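You operate a simulated robot arm through the tools that you are given. There is no shell and no other tool.

The job below is to be done with a simulated robot arm. You get a single attempt, and the scene is never put back.

TASK
Demagnetise blank UY2 on HIGH and lay it in the GOOD tray.
Fine: knob back to LOW and switch off afterwards; leave the other blanks as they are.

The check looks at the end state, three seconds after you hand in, the way a careful person would. Anything else that was tipped, shoved, dropped, spilled or broken makes it a failure.

THE ROBOT
A 5-joint arm with a two-finger parallel gripper, fixed in place. Base frame: the origin is at the foot of the arm, x ahead of it, y to its left, z up; the work surface is at about z = 0. Lengths are in m, angles in rad, forces in N, time in s.
With the tool pointing down near the work surface it reaches from about 0.26 to 0.6 m from the base axis. Its first joint turns from -1.152 to 1.152 rad. The tool tilts only in the upright plane through the base axis and itself; it spins freely about its own axis. Payload 1.57 kg.
Tool frame: the origin (TCP) lies between the finger pads and is the grasp point; the fingertips stand 0.03 m ahead of it; z points along the fingers, y is the line along which they close. The gripper opens to 0.08 m. The fingers are 0.017 m wide and 0.012 m thick; the gripper's body (0.04 by 0.082 m) begins 0.08 m behind the TCP.
Orientation is told as [roll, pitch, yaw] about the base's x, y, z axes, in that order, counted from this pose: with the fingers straight down and closing along the base's y, the tool's x points along the base's -x, its y along +y and its z along -z.

THE INTERFACE
- The arm moves only by the tool jog_arm. Its argument "moves" is a list of rows, each an object of numbers (a shift or turn left out is 0, a gripper value left out holds the last): "wx", "wy", "wz": the turn, a rotation vector about the tool's x, y, z in units of 4 degrees (1.0 is 4 degrees); "dx", "dy", "dz": the shift along the tool's x, y, z in units of 30 mm (1.0 is 30 mm); "hand": the gripper command, from -1 (shut) to 1 (fully open), values between in proportion. In form: [{"wx": .., "wy": .., "wz": .., "dx": .., "dy": .., "dz": .., "hand": ..}, ...]. A call has 1 to 20 rows; each row shifts and turns the commanded pose from where the row before left it, along the tool's axes as they then stand. A call with a number of a shift or a turn outside -1 to 1 is refused whole. A row lasts 0.2 s, in which the tool goes at most 0.05 m and 0.15 rad; a call with a longer step from one row to the next is refused whole, and so is a gripper value outside its range. Where a pose cannot be reached the arm comes as near as it can. A force on the tool above 40 N (or 10 N above the force at the start of the call, whichever is more), or a blocked arm, ends the call early, and 0.2 s more pass. Each finger travels about 0.153 m/s and halts on what it meets, pressing with about 32 N; the grip force reading is that of the motor and also rises with nothing between the fingers. The clock runs only during rows and for 0.2 s after the last one: add rows that do not move to give the fingers time. The reply holds the time, the measured pose of the TCP, the force on the tool along the base axes, the opening and the grip force, in the units named above and with some noise, with the torque about the TCP (base axes, N m) and any sound that the robot's microphone picked up.
- Cameras (640 x 400 px; columns grow to the right, rows downward): "scene" is fixed at [0.0413, 0.4092, 0.5385]; the picture's right is [-0.47, -0.88, 0.00], its down [-0.45, 0.24, -0.86] and it looks along [0.76, -0.40, -0.51] (base axes); focal length 234 px, centre (320, 200). "wrist" rides on the gripper at [0.072, -0.007, -0.122] in the tool frame; the picture's right is [0.09, 1.00, 0.00], its down [-0.84, 0.08, -0.54] and it looks along [-0.54, 0.05, 0.84] (tool axes); focal length 238 px, centre (320, 200). There is no depth. A picture from a camera that has moved, and an enlarged one, comes with that camera's place and axes in the base frame and with its lens. The place of the scene camera against the robot may be out by one fixed shift of up to 0.025 m in any direction.
- snapshot(camera): a new picture of that camera. No time passes.
- enlarge(camera, box): a new picture of the part [left, top, right, bottom] of that camera's present view, enlarged. No time passes.
- close_job(): hands the job in; it is judged then, once.

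Nothing tells you positions but the pictures and the camera data. Unless the task says otherwise, let go and move clear before handing in.

The tools are called by a JSON object that holds its "op" and its "data". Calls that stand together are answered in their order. jog_arm: Moves the arm, as the interface text tells. Its arguments: {"type":"object","properties":{"moves":{"type":"array","items":{"type":"object","properties":{"wx":{"type":"number"},"wy":{"type":"number"},"wz":{"type":"number"},"dx":{"type":"number"},"dy":{"type":"number"},"dz":{"type":"number"},"hand":{"type":"number"}}}}},"required":["moves"]} The other tools are called the same way: snapshot (camera) takes a picture; enlarge (camera, box) takes an enlarged picture of a part of a camera's view; close_job () hands the job in.

At the start:

```text
time: 0.0
ee_pos: [0.2716, 0.2034, 0.4102]
tool_rot: [0.0, 0.001, -0.001]
ft_force: [-0.1, -0.6, -0.2]
ft_torque: [0.01, 0.01, 0.05]
width: 0.0802
grip_force: 0.0
```

scene: 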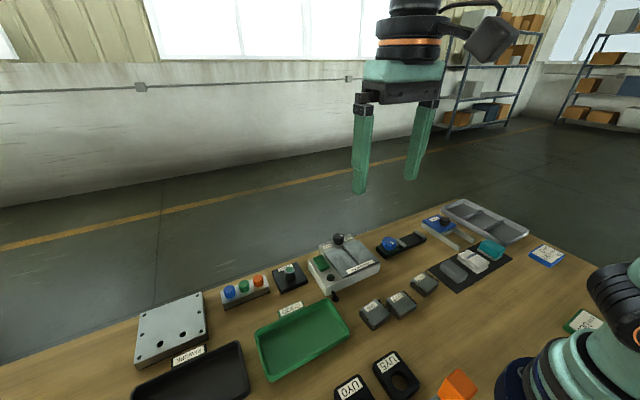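
wrist: 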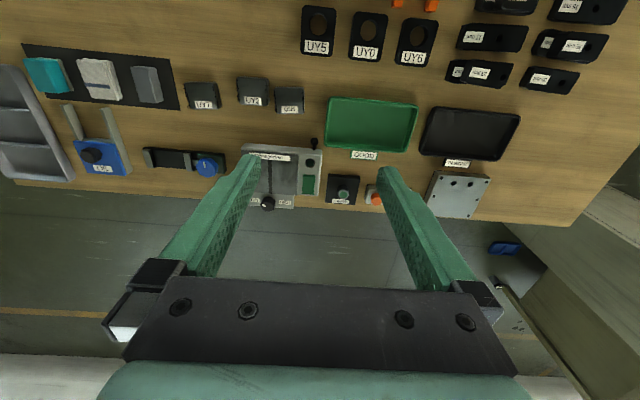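

I see a bench with a grey demagnetiser-like machine, several blanks with labels, a green tray and a black tray. First I take closer looks to read the labels and understand the machine.

{"op": "enlarge", "data": {"camera": "wrist", "box": [160, 70, 340, 220]}}

{"op": "enlarge", "data": {"camera": "wrist", "box": [300, 80, 540, 230]}}

{"op": "enlarge", "data": {"camera": "scene", "box": [280, 200, 460, 330]}}

{"op": "enlarge", "data": {"camera": "wrist", "box": [0, 20, 240, 200]}}

```text
2.67 times, centred on (250, 145) of wrist
camera zoom: at [0.2004, 0.1949, 0.5335], right [-0.09, 1.0, 0.0], down [0.84, 0.08, 0.54], along [0.54, 0.05, -0.84], focal length 636 px, centre (507, 347)
```

zoom: 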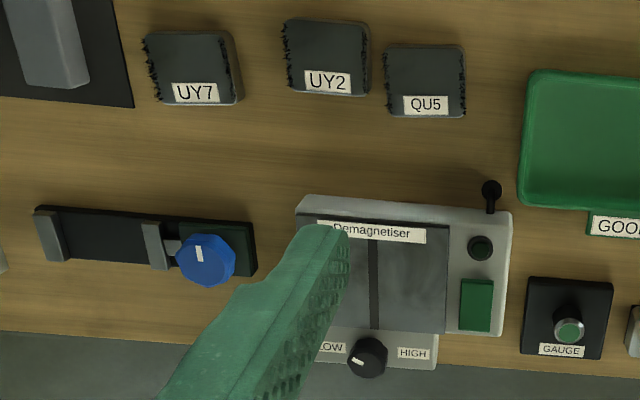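

```text
2.67 times, centred on (420, 155) of wrist
camera zoom: at [0.2004, 0.1949, 0.5335], right [-0.09, 1.0, 0.0], down [0.84, 0.08, 0.54], along [0.54, 0.05, -0.84], focal length 636 px, centre (53, 320)
```

zoom: 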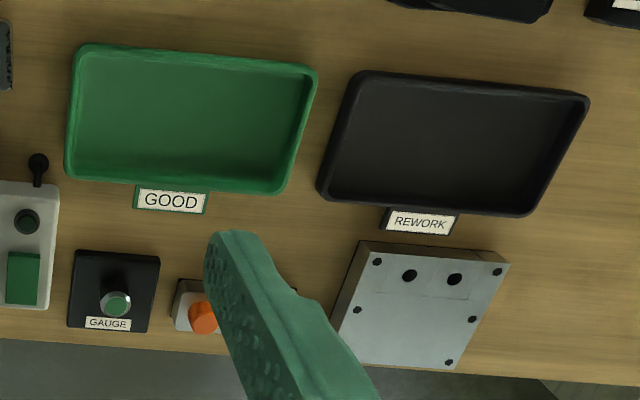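

```text
3.08 times, centred on (370, 265) of scene
camera zoom: at [0.0413, 0.4092, 0.5385], right [-0.47, -0.88, 0.0], down [-0.45, 0.24, -0.86], along [0.76, -0.4, -0.51], focal length 721 px, centre (166, 0)
```

zoom: 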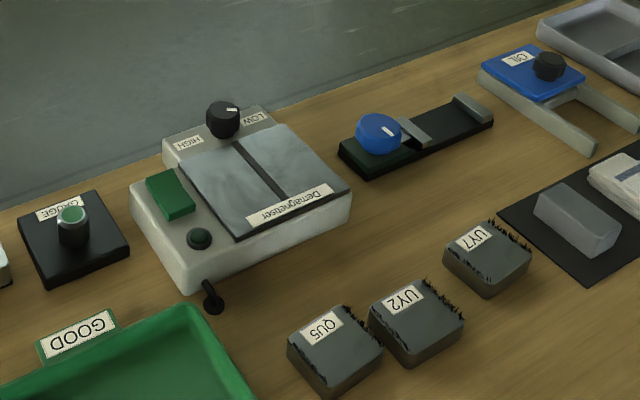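

```text
2.22 times, centred on (120, 110) of wrist
camera zoom: at [0.2004, 0.1949, 0.5335], right [-0.09, 1.0, 0.0], down [0.84, 0.08, 0.54], along [0.54, 0.05, -0.84], focal length 530 px, centre (764, 400)
```

zoom: 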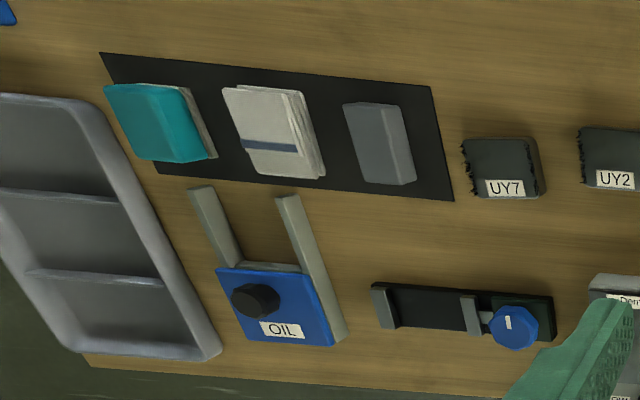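

The blanks UY7, UY2 and QU5 sit in front of a demagnetiser that has a plate, a LOW/HIGH knob at the far edge, a green square, a dark round spot and a black lever at its near side. I'll move in for a closer look at the controls before touching anything.

{"op": "jog_arm", "data": {"moves": [{"dx": -0.2, "dy": -0.36, "dz": 0.8}, {"dx": -0.2, "dy": -0.36, "dz": 0.8}, {"dx": -0.2, "dy": -0.36, "dz": 0.8}, {"dx": -0.2, "dy": -0.36, "dz": 0.8}, {"dx": -0.2, "dy": -0.36, "dz": 0.8}, {}]}}

{"op": "snapshot", "data": {"camera": "wrist"}}

{"op": "snapshot", "data": {"camera": "scene"}}

```text
time: 1.4
ee_pos: [0.3032, 0.1463, 0.2907]
tool_rot: [-0.001, 0.0, 0.002]
ft_force: [0.3, -0.3, 0.7]
ft_torque: [0.0, 0.0, -0.02]
width: 0.0799
grip_force: 0.1
```

```text
taken
camera wrist: at [0.2311, 0.1399, 0.4128], right [-0.09, 1.0, 0.0], down [0.84, 0.08, 0.54], along [0.54, 0.05, -0.84], focal length 238 px, centre (320, 200)
```

wrist: 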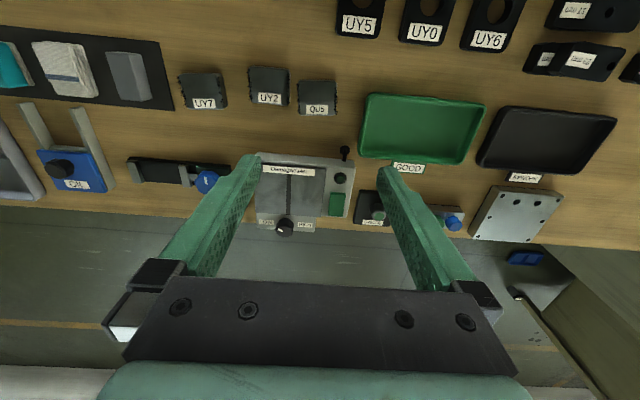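

```text
taken
```

scene: 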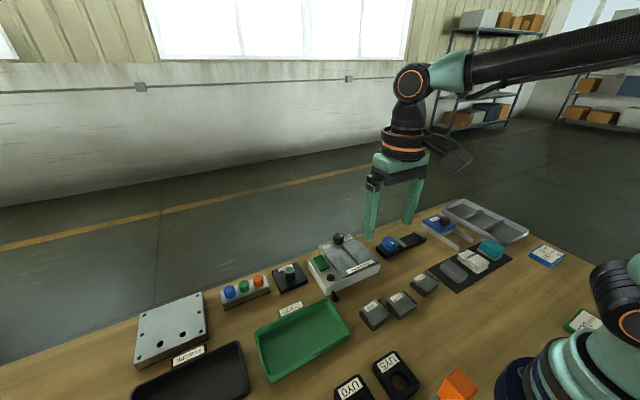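

{"op": "enlarge", "data": {"camera": "wrist", "box": [230, 130, 400, 250]}}

{"op": "enlarge", "data": {"camera": "scene", "box": [290, 225, 400, 310]}}

{"op": "enlarge", "data": {"camera": "wrist", "box": [160, 50, 360, 160]}}

```text
3.33 times, centred on (315, 190) of wrist
camera zoom: at [0.2311, 0.1399, 0.4128], right [-0.09, 1.0, 0.0], down [0.84, 0.08, 0.54], along [0.54, 0.05, -0.84], focal length 794 px, centre (337, 233)
```

zoom: 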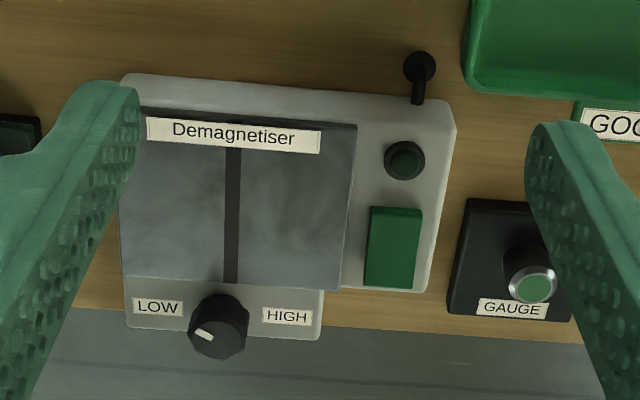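

```text
4.71 times, centred on (345, 268) of scene
camera zoom: at [0.0413, 0.4092, 0.5385], right [-0.47, -0.88, 0.0], down [-0.45, 0.24, -0.86], along [0.76, -0.4, -0.51], focal length 1103 px, centre (202, -118)
```

zoom: 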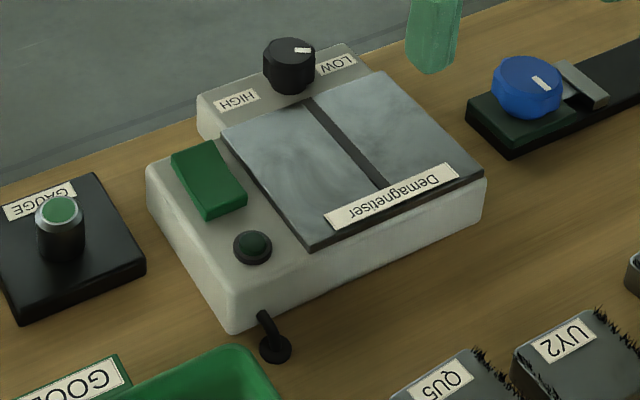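

```text
3.20 times, centred on (260, 105) of wrist
camera zoom: at [0.2311, 0.1399, 0.4128], right [-0.09, 1.0, 0.0], down [0.84, 0.08, 0.54], along [0.54, 0.05, -0.84], focal length 763 px, centre (512, 504)
```

zoom: 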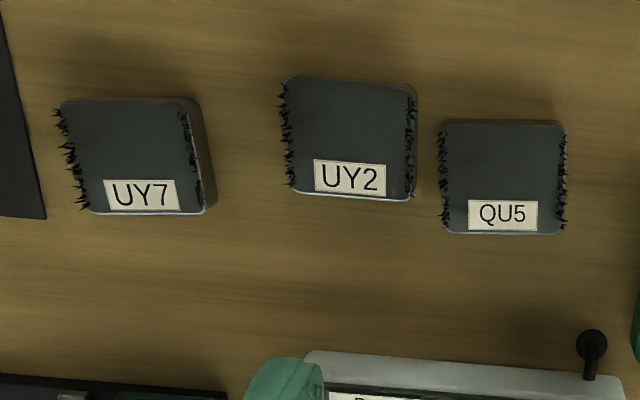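

Triangulating from the two wrist views, the plate top is near z≈0.058 and the knob top near (0.53, 0.095, 0.061). Its pointer is toward LOW. Next I go lower to see the lever and the round spot closely.

{"op": "jog_arm", "data": {"moves": [{"dx": -0.2, "dy": 0.16, "dz": 0.85}, {"dx": -0.2, "dy": 0.16, "dz": 0.85}, {"dx": -0.2, "dy": 0.16, "dz": 0.85}, {"dx": -0.2, "dy": 0.16, "dz": 0.85}, {"dx": -0.2, "dy": 0.16, "dz": 0.6}, {}]}}

{"op": "snapshot", "data": {"camera": "wrist"}}

{"op": "enlarge", "data": {"camera": "wrist", "box": [230, 100, 430, 260]}}

```text
time: 2.8
ee_pos: [0.3335, 0.172, 0.1683]
tool_rot: [0.001, -0.001, 0.001]
ft_force: [0.3, -0.4, 0.2]
ft_torque: [0.01, -0.01, -0.03]
width: 0.0799
grip_force: 0.1
```

```text
taken
camera wrist: at [0.2614, 0.1648, 0.2904], right [-0.09, 1.0, 0.0], down [0.84, 0.08, 0.54], along [0.54, 0.05, -0.84], focal length 238 px, centre (320, 200)
```

wrist: 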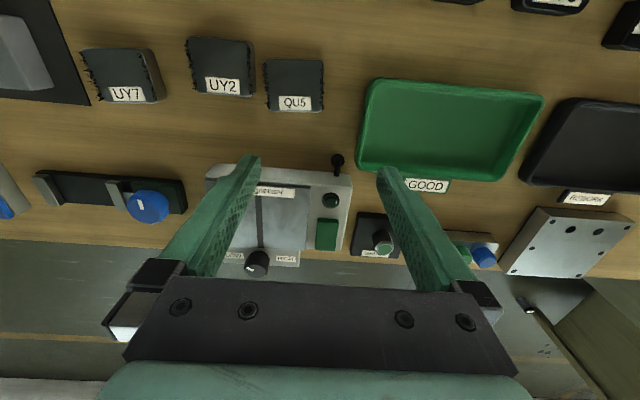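

```text
2.50 times, centred on (330, 180) of wrist
camera zoom: at [0.2614, 0.1648, 0.2904], right [-0.09, 1.0, 0.0], down [0.84, 0.08, 0.54], along [0.54, 0.05, -0.84], focal length 596 px, centre (295, 250)
```

zoom: 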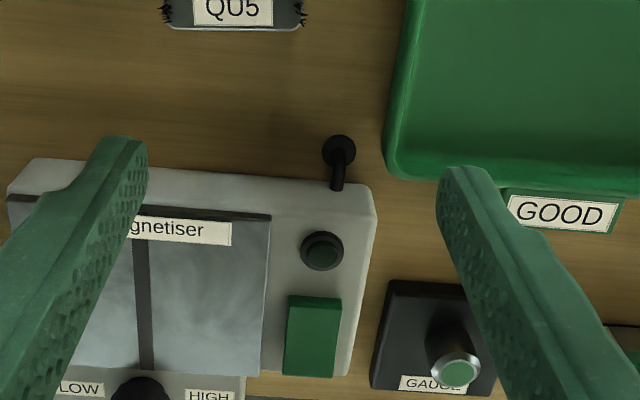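

The lever's ball seems to be at about (0.375, 0.197, 0.02), hanging down from the machine's front face, so the switch looks OFF. The GOOD tray's rim is close beside it. I'll descend a little for a sharper look before choosing how to flip it.

{"op": "jog_arm", "data": {"moves": [{"dz": 0.9}, {"dz": 0.9}, {"dz": 0.9}, {}]}}

{"op": "enlarge", "data": {"camera": "wrist", "box": [260, 100, 420, 200]}}

{"op": "snapshot", "data": {"camera": "wrist"}}

{"op": "enlarge", "data": {"camera": "scene", "box": [310, 270, 370, 320]}}

```text
time: 3.8
ee_pos: [0.3345, 0.1737, 0.0888]
tool_rot: [0.0, 0.001, -0.001]
ft_force: [-0.3, 0.3, 0.0]
ft_torque: [-0.02, -0.03, 0.0]
width: 0.08
grip_force: 0.1
```

```text
4.00 times, centred on (340, 150) of wrist
camera zoom: at [0.2625, 0.1662, 0.2111], right [-0.09, 1.0, 0.0], down [0.84, 0.08, 0.54], along [0.54, 0.05, -0.84], focal length 953 px, centre (240, 400)
```

zoom: 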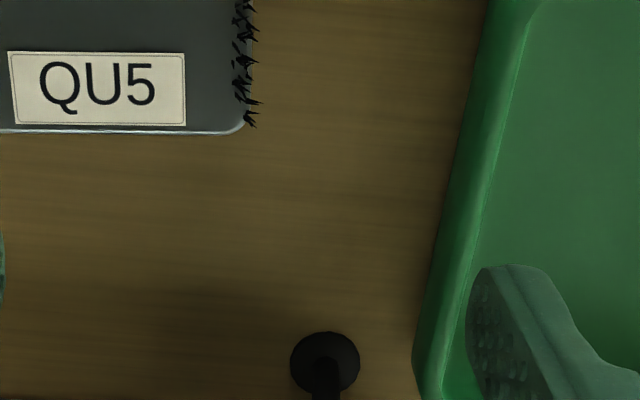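

```text
taken
camera wrist: at [0.2625, 0.1662, 0.2111], right [-0.09, 1.0, 0.0], down [0.84, 0.08, 0.54], along [0.54, 0.05, -0.84], focal length 238 px, centre (320, 200)
```

wrist: 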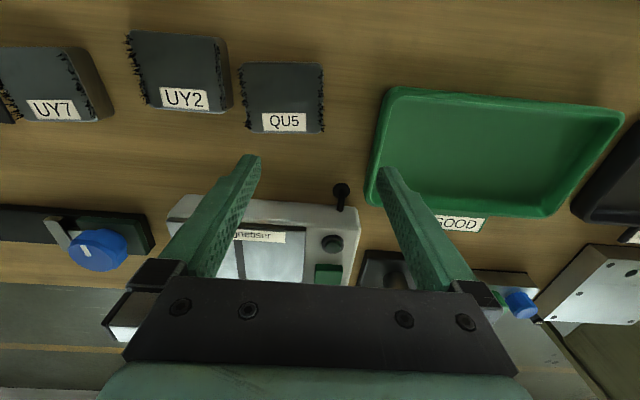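

```text
8.00 times, centred on (340, 295) of scene
camera zoom: at [0.0413, 0.4092, 0.5385], right [-0.47, -0.88, 0.0], down [-0.45, 0.24, -0.86], along [0.76, -0.4, -0.51], focal length 1875 px, centre (160, -560)
```

zoom: 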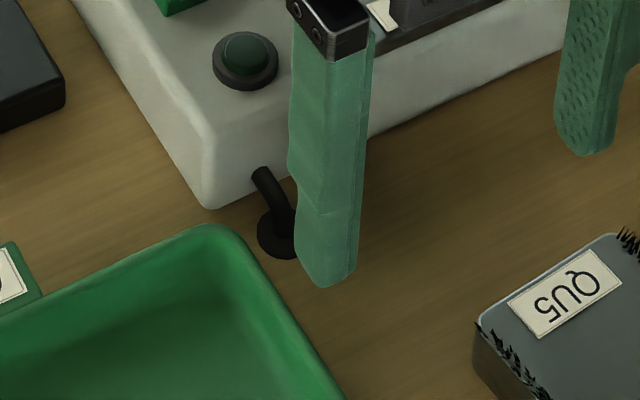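

The ball hangs low (z≈0.015) and only about 15 mm from the tray rim. I'll align the tool with the radial direction and tilt it forward to view the lever, tray rim and machine from a flatter angle.

{"op": "jog_arm", "data": {"moves": [{"dx": 0.55, "dy": -0.27, "dz": -0.2}, {"dx": 0.55, "dy": -0.27}, {"wz": -0.98}, {"wz": -0.98}, {"wz": -0.98}, {"wz": -0.98}, {"wz": -0.98}, {"wz": -0.98}, {"wz": -0.98}, {"wy": -0.94}, {"wy": -0.94}, {"wy": -0.94}, {"wy": -0.94}, {"wy": -0.94}, {"wy": -0.94}, {"wy": -0.94}, {"wy": -0.94}, {}]}}

{"op": "snapshot", "data": {"camera": "wrist"}}

{"op": "enlarge", "data": {"camera": "wrist", "box": [250, 150, 410, 250]}}

```text
time: 7.6
ee_pos: [0.3172, 0.1657, 0.0955]
tool_rot: [0.002, -0.525, 0.48]
ft_force: [0.1, -0.4, 0.1]
ft_torque: [0.0, -0.01, 0.01]
width: 0.0802
grip_force: 0.2
out of reach, approached as far as the arm can: row 16, 17
```

```text
taken
camera wrist: at [0.211, 0.1022, 0.1653], right [-0.53, 0.85, -0.04], down [0.37, 0.28, 0.89], along [0.76, 0.46, -0.46], focal length 238 px, centre (320, 200)
```

wrist: 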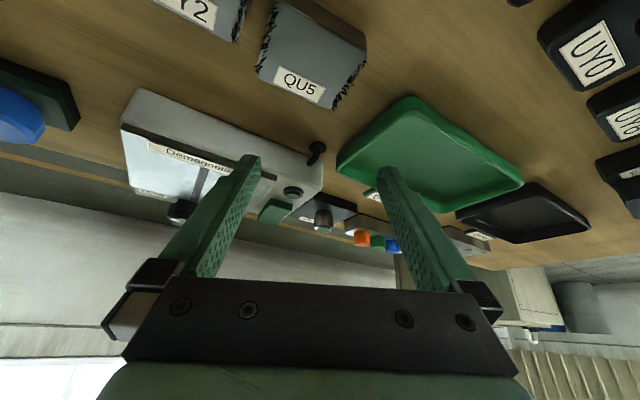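

```text
4.00 times, centred on (330, 200) of wrist
camera zoom: at [0.211, 0.1022, 0.1653], right [-0.53, 0.85, -0.04], down [0.37, 0.28, 0.89], along [0.76, 0.46, -0.46], focal length 953 px, centre (280, 200)
```

zoom: 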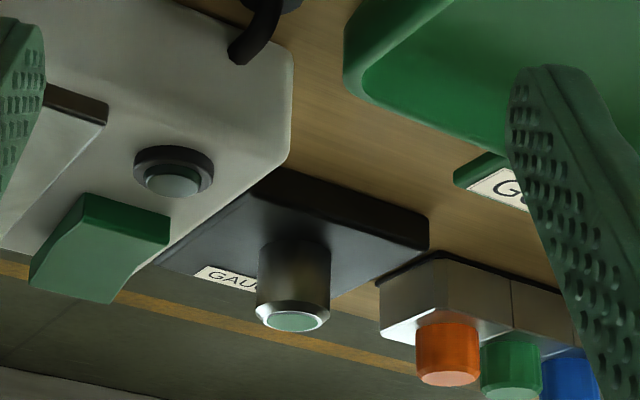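

{"op": "enlarge", "data": {"camera": "wrist", "box": [285, 130, 365, 180]}}

{"op": "enlarge", "data": {"camera": "wrist", "box": [230, 170, 330, 235]}}

{"op": "enlarge", "data": {"camera": "scene", "box": [300, 240, 370, 310]}}

```text
8.00 times, centred on (325, 155) of wrist
camera zoom: at [0.211, 0.1022, 0.1653], right [-0.53, 0.85, -0.04], down [0.37, 0.28, 0.89], along [0.76, 0.46, -0.46], focal length 1907 px, centre (280, 560)
```

zoom: 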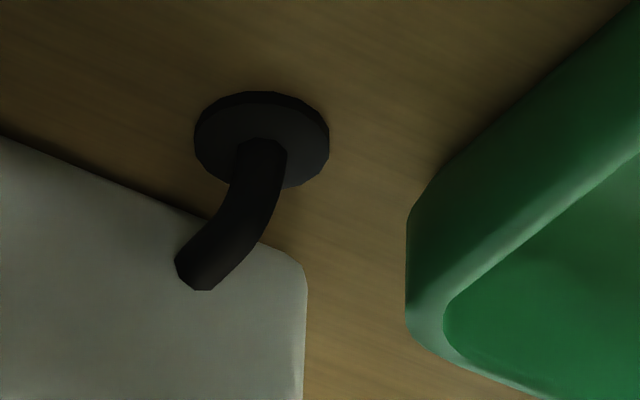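

```text
6.15 times, centred on (280, 202) of wrist
camera zoom: at [0.211, 0.1022, 0.1653], right [-0.53, 0.85, -0.04], down [0.37, 0.28, 0.89], along [0.76, 0.46, -0.46], focal length 1467 px, centre (566, 185)
```

zoom: 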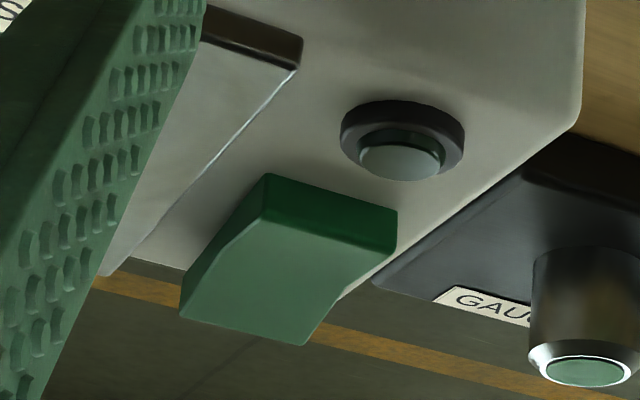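

```text
5.71 times, centred on (335, 275) of scene
camera zoom: at [0.0413, 0.4092, 0.5385], right [-0.47, -0.88, 0.0], down [-0.45, 0.24, -0.86], along [0.76, -0.4, -0.51], focal length 1339 px, centre (234, -229)
```

zoom: 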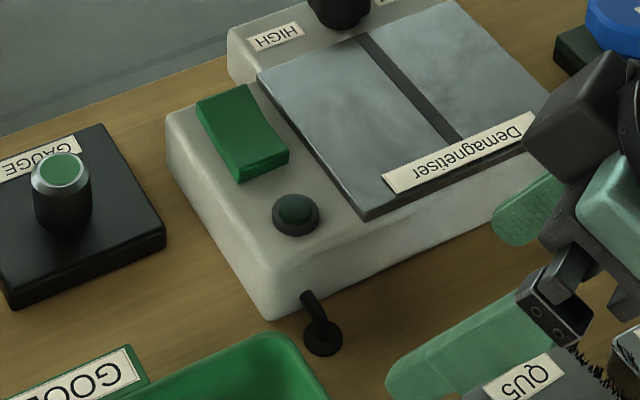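

The "lever" turns out to be the power cord going into a grommet on the bench, so it isn't the switch. The switch is the green rocker beside the plate: its far end is raised, its near end is pressed, and the round lamp is dark, so it's OFF. I'll straighten the tool, rise, and look at the knob and rocker from above.

{"op": "jog_arm", "data": {"moves": [{"wy": 0.94}, {"wy": 0.94}, {"wy": 0.94}, {"wy": 0.94}, {"wy": 0.94}, {"wy": 0.94}, {"wy": 0.94}, {"wy": 0.94}, {"wz": 0.98, "dz": -0.6}, {"wz": 0.98, "dz": -0.6}, {"wz": 0.98, "dz": -0.6}, {"wz": 0.98, "dz": -0.6}, {"wz": 0.98, "dz": -0.6}, {"wz": 0.98, "dz": -0.6}, {"wz": 0.98}, {}]}}

```text
time: 11.0
ee_pos: [0.3164, 0.1646, 0.205]
tool_rot: [0.001, 0.002, 0.0]
ft_force: [-0.2, -0.2, -1.1]
ft_torque: [0.02, -0.01, 0.02]
width: 0.08
grip_force: 0.1
```

The tool is straight again at about z=0.205. Now I move to look at the knob between the open fingers.

{"op": "jog_arm", "data": {"moves": [{"dx": -0.76, "dy": -0.43}, {"dx": -0.76, "dy": -0.43}, {"dx": -0.76, "dy": -0.43}, {"dx": -0.76, "dy": -0.43}, {"dx": -0.76, "dy": -0.43}, {}]}}

{"op": "snapshot", "data": {"camera": "wrist"}}

{"op": "enlarge", "data": {"camera": "wrist", "box": [240, 100, 400, 220]}}

```text
time: 12.4
ee_pos: [0.4318, 0.0977, 0.2026]
tool_rot: [0.0, 0.0, -0.001]
ft_force: [0.1, 0.3, 0.1]
ft_torque: [0.0, 0.0, -0.03]
width: 0.0797
grip_force: 0.0
```

```text
taken
camera wrist: at [0.3599, 0.0917, 0.3249], right [-0.09, 1.0, 0.0], down [0.84, 0.08, 0.54], along [0.54, 0.05, -0.84], focal length 238 px, centre (320, 200)
```

wrist: 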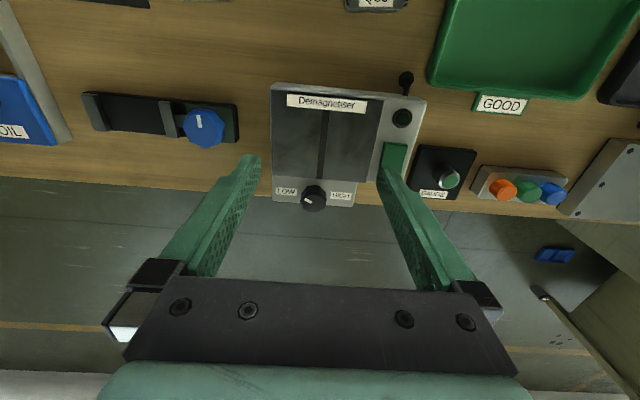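

```text
3.33 times, centred on (320, 160) of wrist
camera zoom: at [0.3599, 0.0917, 0.3249], right [-0.09, 1.0, 0.0], down [0.84, 0.08, 0.54], along [0.54, 0.05, -0.84], focal length 794 px, centre (320, 333)
```

zoom: 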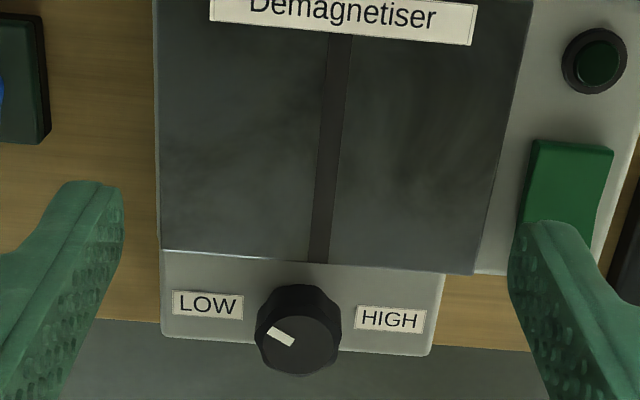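

The knob axis looks to be near (0.536, 0.0995) with its top at z≈0.062, and the pointer now sits about 26° from -y toward -x, which is LOW. HIGH should be the mirror position, about 128° clockwise seen from above. I'll move nearer to measure the knob precisely.

{"op": "jog_arm", "data": {"moves": [{"dx": -0.7, "dy": 0.02, "dz": 0.5}, {"dx": -0.7, "dy": 0.02, "dz": 0.5}, {"dx": -0.7, "dy": 0.02, "dz": 0.5}, {}]}}

{"op": "snapshot", "data": {"camera": "wrist"}}

{"op": "enlarge", "data": {"camera": "wrist", "box": [250, 120, 390, 220]}}

{"op": "enlarge", "data": {"camera": "scene", "box": [300, 220, 390, 310]}}

```text
time: 13.4
ee_pos: [0.4954, 0.102, 0.1565]
tool_rot: [0.0, -0.001, 0.0]
ft_force: [-0.9, 0.2, 0.1]
ft_torque: [-0.03, -0.03, -0.02]
width: 0.0799
grip_force: 0.1
```

```text
taken
camera wrist: at [0.4241, 0.094, 0.2788], right [-0.09, 1.0, 0.0], down [0.84, 0.08, 0.54], along [0.54, 0.05, -0.84], focal length 238 px, centre (320, 200)
```

wrist: 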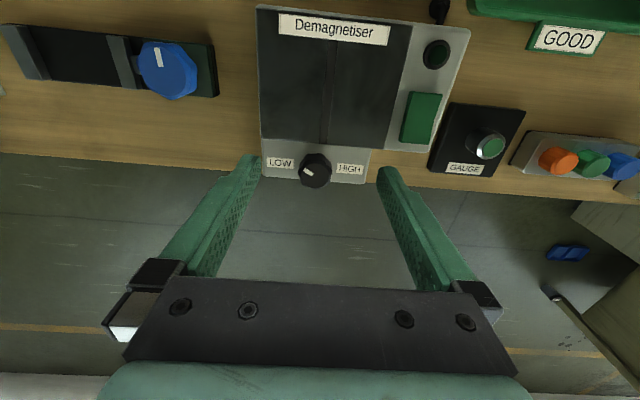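

```text
4.00 times, centred on (320, 170) of wrist
camera zoom: at [0.4241, 0.094, 0.2788], right [-0.09, 1.0, 0.0], down [0.84, 0.08, 0.54], along [0.54, 0.05, -0.84], focal length 953 px, centre (320, 320)
```

zoom: 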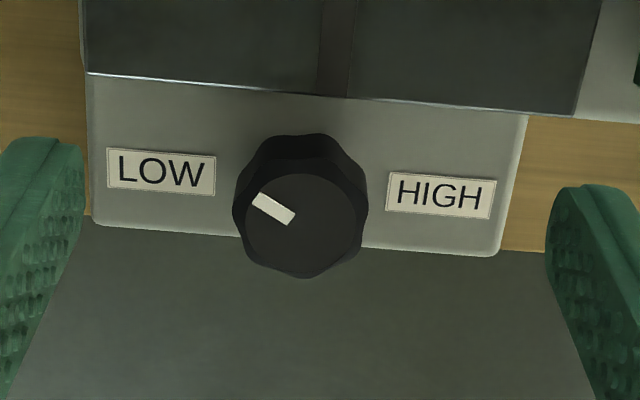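

```text
4.44 times, centred on (345, 265) of scene
camera zoom: at [0.0413, 0.4092, 0.5385], right [-0.47, -0.88, 0.0], down [-0.45, 0.24, -0.86], along [0.76, -0.4, -0.51], focal length 1042 px, centre (209, -89)
```

zoom: 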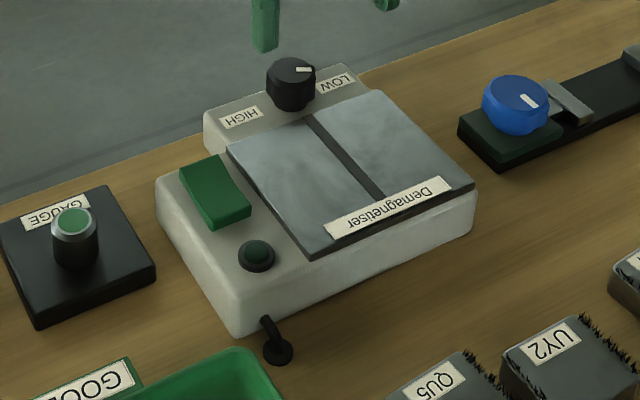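

The knob top centre is about (0.535, 0.1005), radius about 15 mm, and it stands on a ledge at z≈0.032. I'll centre over it, turn the closing line to match the pointer, narrow the opening, and stop just above it to check.

{"op": "jog_arm", "data": {"moves": [{"dx": -0.65, "wz": 0, "hand": 0.25}, {"dx": -0.65, "hand": 0.25}, {"wz": 0.9}, {"wz": 0.9}, {"wz": 0.9}, {"wz": 0.9}, {"wz": 0.9}, {"wz": 0.9}, {"wz": 0.85}, {"dz": 0.6}, {"dz": 0.6}, {"dz": 0.6}, {}, {}]}}

{"op": "snapshot", "data": {"camera": "wrist"}}

{"op": "enlarge", "data": {"camera": "scene", "box": [300, 200, 390, 290]}}

```text
time: 16.4
ee_pos: [0.5319, 0.1034, 0.1035]
tool_rot: [0.001, 0.0, -0.437]
ft_force: [-0.4, -0.8, 0.2]
ft_torque: [0.01, 0.01, -0.06]
width: 0.0502
grip_force: 0.2
```

```text
taken
camera wrist: at [0.464, 0.1273, 0.2252], right [0.34, 0.94, 0.0], down [0.79, -0.28, 0.54], along [0.51, -0.18, -0.84], focal length 238 px, centre (320, 200)
```

wrist: 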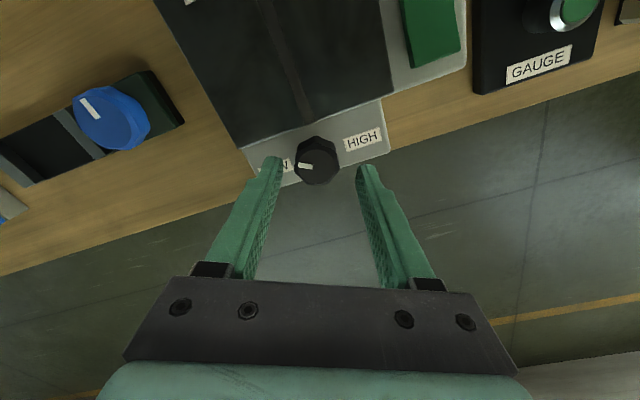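

```text
4.44 times, centred on (345, 245) of scene
camera zoom: at [0.0413, 0.4092, 0.5385], right [-0.47, -0.88, 0.0], down [-0.45, 0.24, -0.86], along [0.76, -0.4, -0.51], focal length 1042 px, centre (209, 0)
```

zoom: 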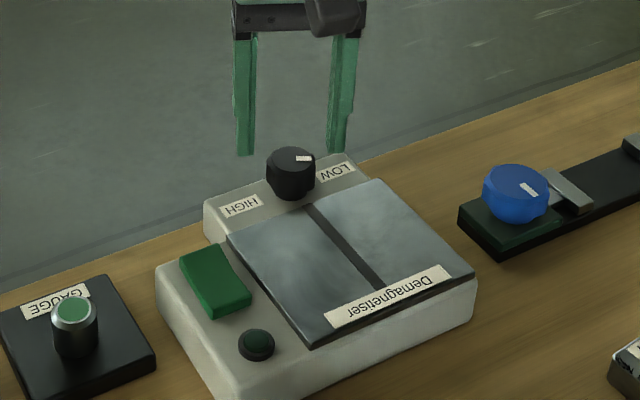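

{"op": "enlarge", "data": {"camera": "wrist", "box": [250, 120, 390, 220]}}

```text
4.00 times, centred on (320, 170) of wrist
camera zoom: at [0.464, 0.1273, 0.2252], right [0.34, 0.94, 0.0], down [0.79, -0.28, 0.54], along [0.51, -0.18, -0.84], focal length 953 px, centre (320, 320)
```

zoom: 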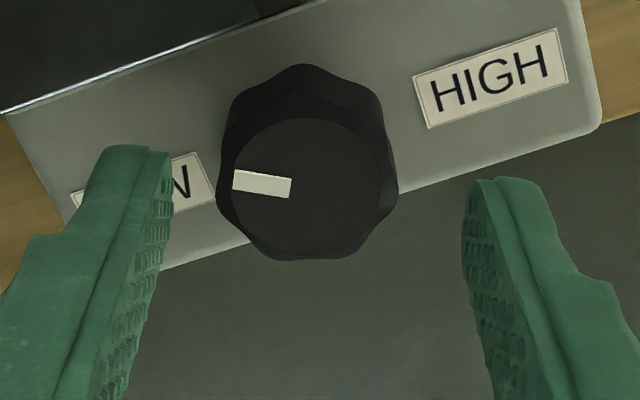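

The knob centre measures (0.5345, 0.1003), about 3 mm off from the TCP. I'll correct for that, lower the fingers around the knob, and close on it.

{"op": "jog_arm", "data": {"moves": [{"dx": -0.11, "dy": -0.06}, {"dz": 0.55}, {"dz": 0.55}, {}]}}

{"op": "enlarge", "data": {"camera": "wrist", "box": [240, 110, 400, 220]}}

{"op": "enlarge", "data": {"camera": "scene", "box": [300, 200, 390, 290]}}

```text
time: 17.4
ee_pos: [0.535, 0.0994, 0.0709]
tool_rot: [0.0, 0.001, -0.437]
ft_force: [0.2, -0.7, -0.5]
ft_torque: [-0.01, 0.0, 0.03]
width: 0.0501
grip_force: 0.2
```

```text
3.64 times, centred on (320, 165) of wrist
camera zoom: at [0.4672, 0.1239, 0.1938], right [0.34, 0.94, 0.0], down [0.79, -0.28, 0.54], along [0.51, -0.18, -0.84], focal length 867 px, centre (320, 327)
```

zoom: 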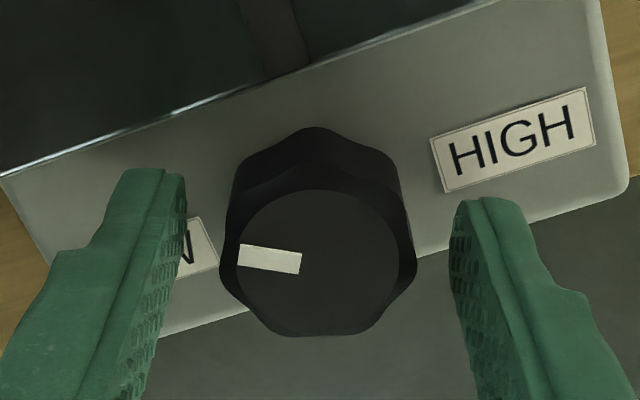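

```text
4.44 times, centred on (345, 245) of scene
camera zoom: at [0.0413, 0.4092, 0.5385], right [-0.47, -0.88, 0.0], down [-0.45, 0.24, -0.86], along [0.76, -0.4, -0.51], focal length 1042 px, centre (209, 0)
```

zoom: 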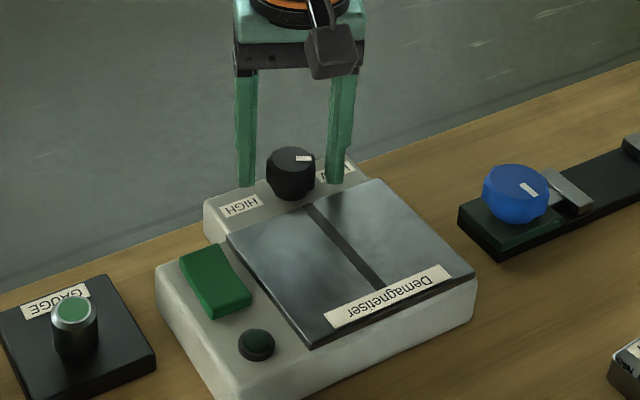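

The fingers straddle the knob with even gaps. Now I close on it.

{"op": "jog_arm", "data": {"moves": [{"hand": -1}, {"hand": -1}, {"hand": -1}]}}

```text
time: 18.2
ee_pos: [0.5334, 0.1003, 0.0725]
tool_rot: [-0.001, -0.001, -0.437]
ft_force: [-3.3, -3.9, 0.0]
ft_torque: [-0.07, 0.04, 0.02]
width: 0.0333
grip_force: 41.1
```

The knob is gripped at 33 mm opening with small side force. I'll turn clockwise as seen from above (+tool z) and watch the torque.

{"op": "jog_arm", "data": {"moves": [{"wz": 1}, {"wz": 1}, {"wz": 1}, {"wz": 1}, {"wz": 1}, {"wz": 1}, {"wz": 1}, {"wz": 1}, {"wz": 1}, {"wz": 1}, {"wz": 1}, {"wz": 1}, {"wz": 1}, {"wz": 1}, {"wz": 1}]}}

{"op": "enlarge", "data": {"camera": "scene", "box": [300, 200, 390, 290]}}

{"op": "enlarge", "data": {"camera": "wrist", "box": [240, 110, 400, 220]}}

```text
time: 20.7
ee_pos: [0.5353, 0.0953, 0.0713]
tool_rot: [0.001, 0.001, -1.235]
ft_force: [2.1, -1.5, 0.2]
ft_torque: [0.1, -0.02, 0.27]
width: 0.0333
grip_force: 41.7
stopped in row 12: the force on the tool passed its limit at 50 N (the readings are from after the stop); the commanded pose is now the measured one
```

```text
4.44 times, centred on (345, 245) of scene
camera zoom: at [0.0413, 0.4093, 0.5385], right [-0.47, -0.88, 0.0], down [-0.45, 0.24, -0.86], along [0.76, -0.4, -0.51], focal length 1042 px, centre (209, 0)
```

zoom: 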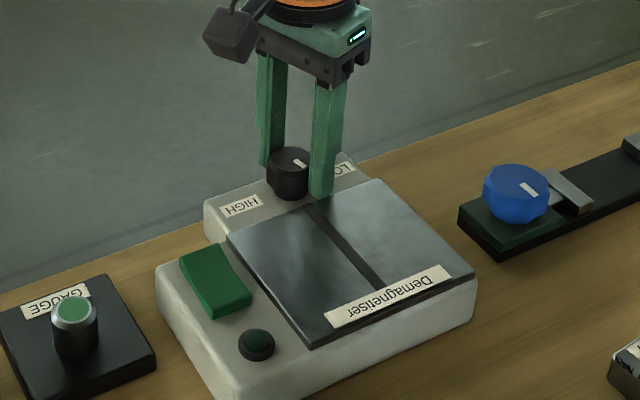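

```text
3.64 times, centred on (320, 165) of wrist
camera zoom: at [0.5058, 0.1605, 0.1937], right [0.91, 0.41, 0.0], down [0.35, -0.76, 0.54], along [0.23, -0.49, -0.84], focal length 867 px, centre (320, 327)
```

zoom: 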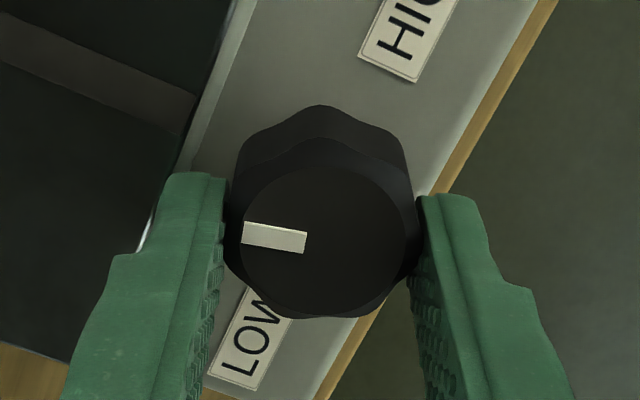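

The knob turned about 46° with the pointer. Then the finger on the plate side met the edge of the plate (at x≈0.506) and the call stopped. I'll turn back about 20° to free the finger, open a little and lift, then regrip in steps that keep the fingers away from the plate.

{"op": "jog_arm", "data": {"moves": [{"wz": -1, "dy": 0.015}, {"wz": -1, "dy": 0.015}, {"wz": -1, "dy": 0.015}, {"wz": -1, "dy": 0.015}, {"wz": -1, "dy": 0.015}, {"wz": -0.5}, {}]}}

{"op": "enlarge", "data": {"camera": "wrist", "box": [240, 110, 400, 220]}}

```text
time: 22.3
ee_pos: [0.5365, 0.0968, 0.0709]
tool_rot: [0.002, -0.001, -0.85]
ft_force: [9.0, 7.7, -6.6]
ft_torque: [0.34, 0.32, -0.04]
width: 0.0333
grip_force: 41.6
```

```text
3.64 times, centred on (320, 165) of wrist
camera zoom: at [0.4846, 0.1454, 0.1936], right [0.69, 0.73, 0.0], down [0.61, -0.58, 0.54], along [0.4, -0.37, -0.84], focal length 867 px, centre (320, 327)
```

zoom: 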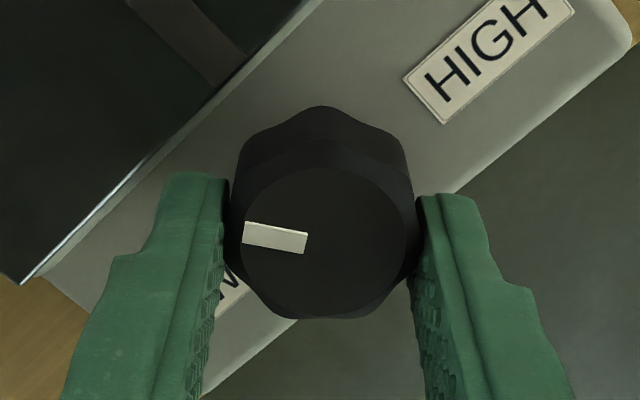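

{"op": "jog_arm", "data": {"moves": [{"hand": -0.06}, {"hand": -0.06}, {"dz": -0.5}, {"dz": -0.7}, {}]}}

{"op": "snapshot", "data": {"camera": "wrist"}}

{"op": "enlarge", "data": {"camera": "wrist", "box": [240, 110, 400, 220]}}

{"op": "enlarge", "data": {"camera": "scene", "box": [280, 210, 400, 310]}}

```text
time: 23.5
ee_pos: [0.5372, 0.0942, 0.1099]
tool_rot: [-0.001, -0.002, -0.852]
ft_force: [-0.2, -0.4, -0.3]
ft_torque: [0.0, -0.03, 0.01]
width: 0.0377
grip_force: 0.2
```

```text
taken
camera wrist: at [0.4848, 0.1433, 0.2317], right [0.69, 0.72, 0.0], down [0.61, -0.58, 0.54], along [0.39, -0.37, -0.84], focal length 238 px, centre (320, 200)
```

wrist: 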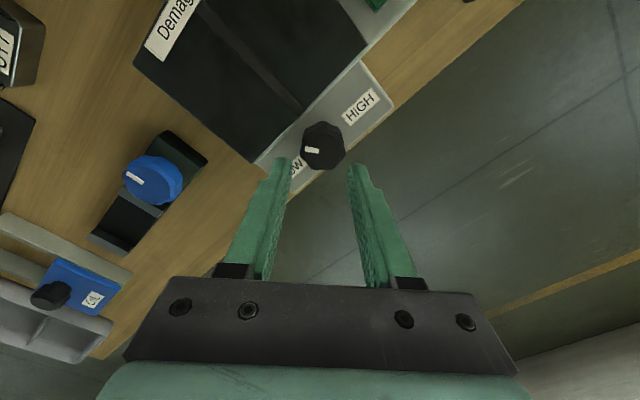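

```text
3.64 times, centred on (320, 165) of wrist
camera zoom: at [0.4848, 0.1433, 0.2317], right [0.69, 0.72, 0.0], down [0.61, -0.58, 0.54], along [0.39, -0.37, -0.84], focal length 867 px, centre (320, 327)
```

zoom: 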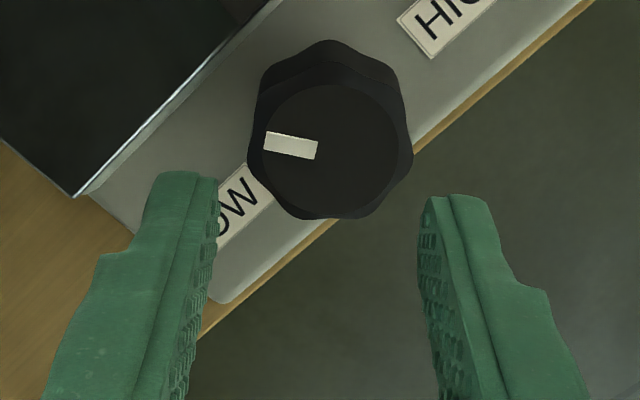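

```text
4.00 times, centred on (340, 260) of scene
camera zoom: at [0.0413, 0.4092, 0.5385], right [-0.47, -0.88, 0.0], down [-0.45, 0.24, -0.86], along [0.76, -0.4, -0.51], focal length 938 px, centre (240, -40)
```

zoom: 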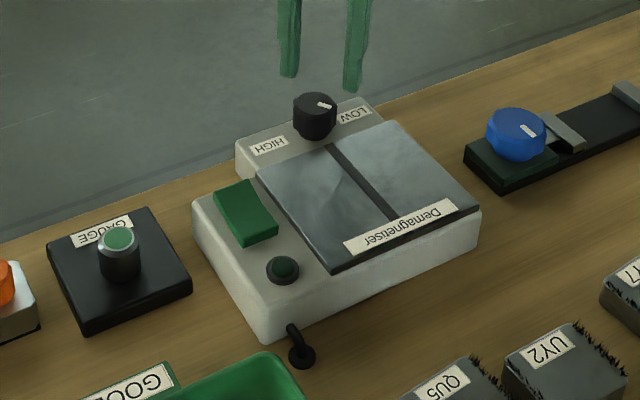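

The knob moved partway, the machine has not moved, and the pointer is now about 49° round from -y. I'll recentre above the knob and turn the hand to yaw +28° for the first of two regrips.

{"op": "jog_arm", "data": {"moves": [{"dx": 0.244, "dy": 0.08, "wz": -0.2, "hand": 0.1}, {"wz": -1, "hand": 0.1}, {"wz": -1}, {"wz": -1}, {"wz": -1}, {"wz": -1}, {"wz": -1}, {"wz": -1}, {"wz": -1}, {"wz": -1}, {"wz": -1}, {"wz": -1}, {"wz": -1}, {"wz": -1}, {"wz": -1}, {"wz": -1}, {"wz": -1}, {"wz": -1}, {"wz": -1}, {"wz": -1}]}}

{"op": "enlarge", "data": {"camera": "wrist", "box": [240, 110, 400, 220]}}

```text
time: 27.7
ee_pos: [0.5343, 0.1028, 0.1072]
tool_rot: [0.001, 0.002, 0.49]
ft_force: [0.0, -0.3, -0.3]
ft_torque: [-0.02, 0.02, -0.01]
width: 0.0439
grip_force: 0.0
```

```text
3.64 times, centred on (320, 165) of wrist
camera zoom: at [0.4739, 0.0629, 0.2301], right [-0.55, 0.84, 0.0], down [0.7, 0.46, 0.54], along [0.45, 0.3, -0.84], focal length 867 px, centre (320, 327)
```

zoom: 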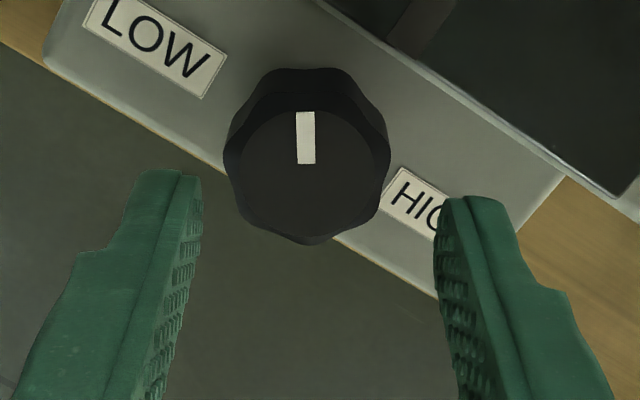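

{"op": "jog_arm", "data": {"moves": [{"dx": 0.04, "dy": -0.074}, {"dz": 0.6}, {"dz": 0.62}, {}, {"hand": -1}, {"hand": -1}, {"hand": -1}]}}

{"op": "enlarge", "data": {"camera": "wrist", "box": [240, 110, 400, 220]}}

```text
time: 29.3
ee_pos: [0.5339, 0.0999, 0.0698]
tool_rot: [-0.001, -0.005, 0.486]
ft_force: [14.3, -20.3, -8.4]
ft_torque: [-0.19, -0.42, -0.02]
width: 0.0332
grip_force: 41.4
```

```text
3.64 times, centred on (320, 165) of wrist
camera zoom: at [0.4735, 0.0601, 0.192], right [-0.55, 0.84, 0.0], down [0.7, 0.46, 0.54], along [0.46, 0.3, -0.84], focal length 867 px, centre (320, 327)
```

zoom: 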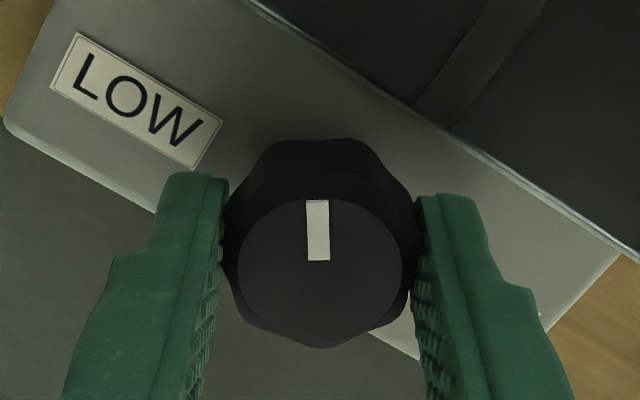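

{"op": "jog_arm", "data": {"moves": [{"dy": -0.03}, {}]}}

```text
time: 29.9
ee_pos: [0.5337, 0.1001, 0.0701]
tool_rot: [0.0, 0.0, 0.486]
ft_force: [14.5, -15.9, -11.9]
ft_torque: [-0.1, -0.64, 0.03]
width: 0.0333
grip_force: 41.8
```

{"op": "jog_arm", "data": {"moves": [{"dy": -0.05, "dz": 0.03}, {}]}}

```text
time: 30.5
ee_pos: [0.5341, 0.1009, 0.0689]
tool_rot: [-0.001, 0.003, 0.489]
ft_force: [-4.9, -7.8, 3.6]
ft_torque: [0.05, -0.52, 0.02]
width: 0.0334
grip_force: 41.1
```

Side forces are now small. I'll rotate clockwise by 54°.

{"op": "jog_arm", "data": {"moves": [{"wz": 1}, {"wz": 1}, {"wz": 1}, {"wz": 1}, {"wz": 1}, {"wz": 1}, {"wz": 1}, {"wz": 1}, {"wz": 1}, {"wz": 1}, {"wz": 1}, {"wz": 1}, {"wz": 1}, {"wz": 0.5}, {}]}}

{"op": "enlarge", "data": {"camera": "wrist", "box": [240, 110, 400, 220]}}

```text
time: 33.7
ee_pos: [0.534, 0.1002, 0.0692]
tool_rot: [-0.003, 0.004, -0.451]
ft_force: [-22.2, 21.5, 8.4]
ft_torque: [0.44, 0.33, -0.03]
width: 0.0334
grip_force: 41.4
```

```text
3.64 times, centred on (320, 165) of wrist
camera zoom: at [0.4678, 0.1246, 0.1924], right [0.35, 0.94, 0.0], down [0.79, -0.3, 0.54], along [0.5, -0.19, -0.84], focal length 867 px, centre (320, 327)
```

zoom: 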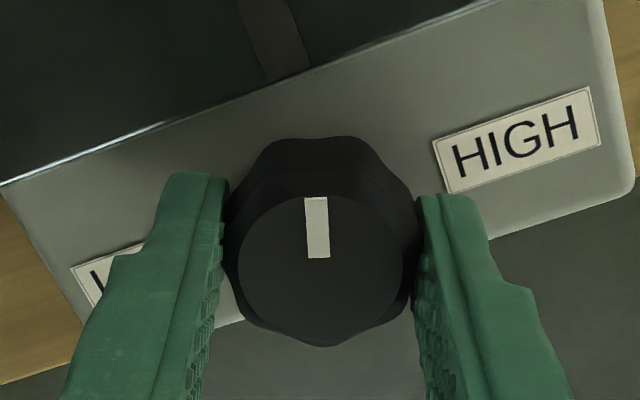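

The pointer has passed the middle and needs roughly 45° more. I'll release, lift, rewind the hand and check the centring for the second regrip.

{"op": "jog_arm", "data": {"moves": [{"hand": 0.1}, {"hand": 0.1}, {"dz": -0.6}, {"dz": -0.6}, {"wz": -1}, {"wz": -1}, {"wz": -1}, {"wz": -1}, {"wz": -1}, {"wz": -1}, {"wz": -1}, {"wz": -1}, {"wz": -1}, {"wz": -1}, {"wz": -1}, {"wz": -1}, {"wz": -1}, {}]}}

{"op": "enlarge", "data": {"camera": "wrist", "box": [240, 110, 400, 220]}}

{"op": "enlarge", "data": {"camera": "scene", "box": [280, 210, 400, 310]}}

```text
time: 37.5
ee_pos: [0.5358, 0.0988, 0.1064]
tool_rot: [0.0, 0.0, 0.454]
ft_force: [-0.3, 0.4, 0.1]
ft_torque: [0.0, 0.01, -0.02]
width: 0.0438
grip_force: 0.0
```

```text
3.64 times, centred on (320, 165) of wrist
camera zoom: at [0.4737, 0.0604, 0.2285], right [-0.52, 0.85, 0.0], down [0.72, 0.44, 0.54], along [0.46, 0.28, -0.84], focal length 867 px, centre (320, 327)
```

zoom: 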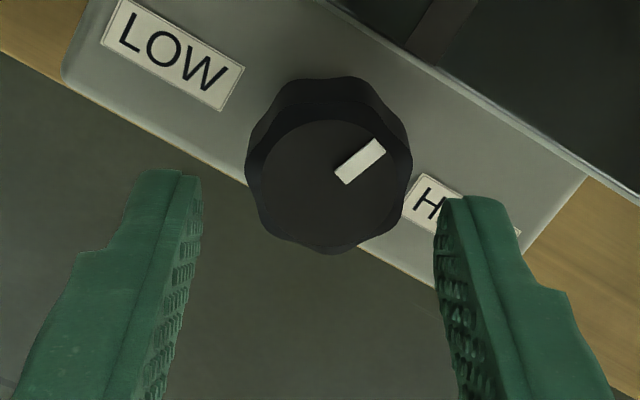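

```text
4.00 times, centred on (340, 260) of scene
camera zoom: at [0.0413, 0.4092, 0.5385], right [-0.47, -0.88, 0.0], down [-0.45, 0.24, -0.86], along [0.76, -0.4, -0.51], focal length 938 px, centre (240, -40)
```

zoom: 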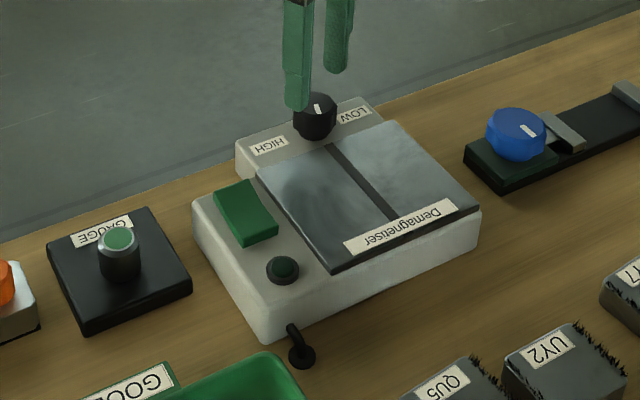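

{"op": "jog_arm", "data": {"moves": [{"dx": 0.01, "dy": 0.04}, {"dz": 0.6}, {"dz": 0.62}, {}, {"hand": -1}, {"hand": -1}, {"hand": -1}]}}

```text
time: 39.1
ee_pos: [0.5323, 0.0994, 0.0691]
tool_rot: [0.001, 0.0, 0.455]
ft_force: [-2.9, 9.0, -1.2]
ft_torque: [0.12, 0.02, 0.0]
width: 0.0334
grip_force: 40.2
```

The grip is good with low side force. I rotate the last ~44° toward HIGH, watching for the stop.

{"op": "jog_arm", "data": {"moves": [{"wz": 1}, {"wz": 1}, {"wz": 1}, {"wz": 1}, {"wz": 1}, {"wz": 1}, {"wz": 1}, {"wz": 1}, {"wz": 1}, {"wz": 1}, {}]}}

{"op": "enlarge", "data": {"camera": "wrist", "box": [240, 110, 400, 220]}}

{"op": "enlarge", "data": {"camera": "scene", "box": [280, 210, 400, 310]}}

```text
time: 41.5
ee_pos: [0.5337, 0.1005, 0.0681]
tool_rot: [-0.001, 0.002, -0.248]
ft_force: [-12.0, 12.3, -10.5]
ft_torque: [0.03, -0.72, -0.06]
width: 0.0333
grip_force: 41.6
```

```text
3.64 times, centred on (320, 165) of wrist
camera zoom: at [0.463, 0.1105, 0.1915], right [0.15, 0.99, 0.0], down [0.83, -0.13, 0.54], along [0.54, -0.08, -0.84], focal length 867 px, centre (320, 327)
```

zoom: 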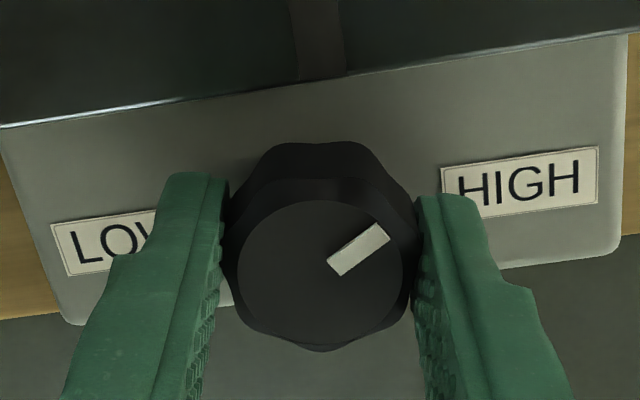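

```text
4.00 times, centred on (340, 260) of scene
camera zoom: at [0.0414, 0.4092, 0.5385], right [-0.47, -0.88, 0.0], down [-0.45, 0.24, -0.86], along [0.76, -0.4, -0.51], focal length 938 px, centre (240, -40)
```

zoom: 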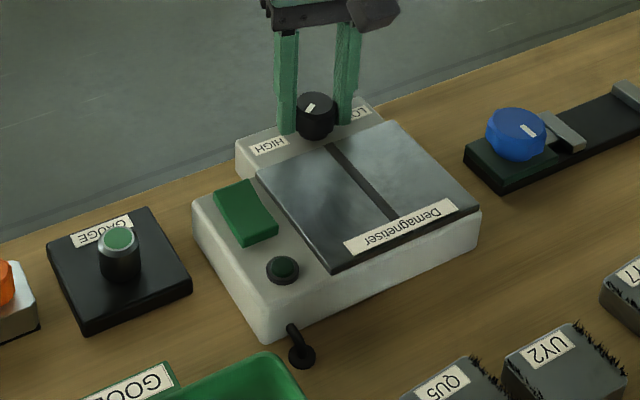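

The pointer is now about mirror-symmetric to LOW. I turn slightly further to feel for the stop.

{"op": "jog_arm", "data": {"moves": [{"wz": 1}, {"wz": 0.5}, {}]}}

{"op": "enlarge", "data": {"camera": "wrist", "box": [240, 110, 400, 220]}}

```text
time: 42.3
ee_pos: [0.5347, 0.1006, 0.0695]
tool_rot: [0.001, -0.002, -0.35]
ft_force: [0.3, 19.0, -18.1]
ft_torque: [0.23, -0.02, 0.69]
width: 0.0335
grip_force: 41.0
```

```text
3.64 times, centred on (320, 165) of wrist
camera zoom: at [0.4643, 0.1175, 0.1915], right [0.25, 0.97, 0.0], down [0.81, -0.21, 0.54], along [0.53, -0.14, -0.84], focal length 867 px, centre (320, 327)
```

zoom: 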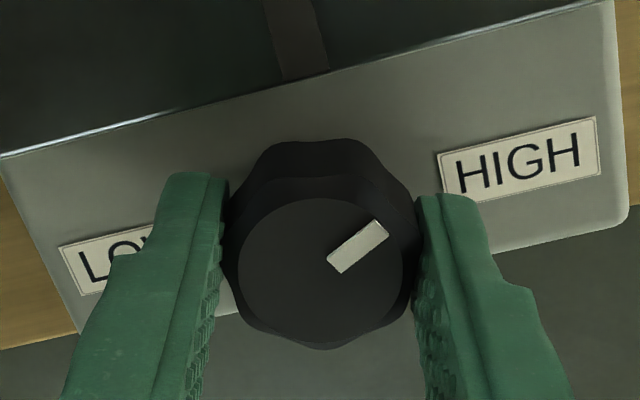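

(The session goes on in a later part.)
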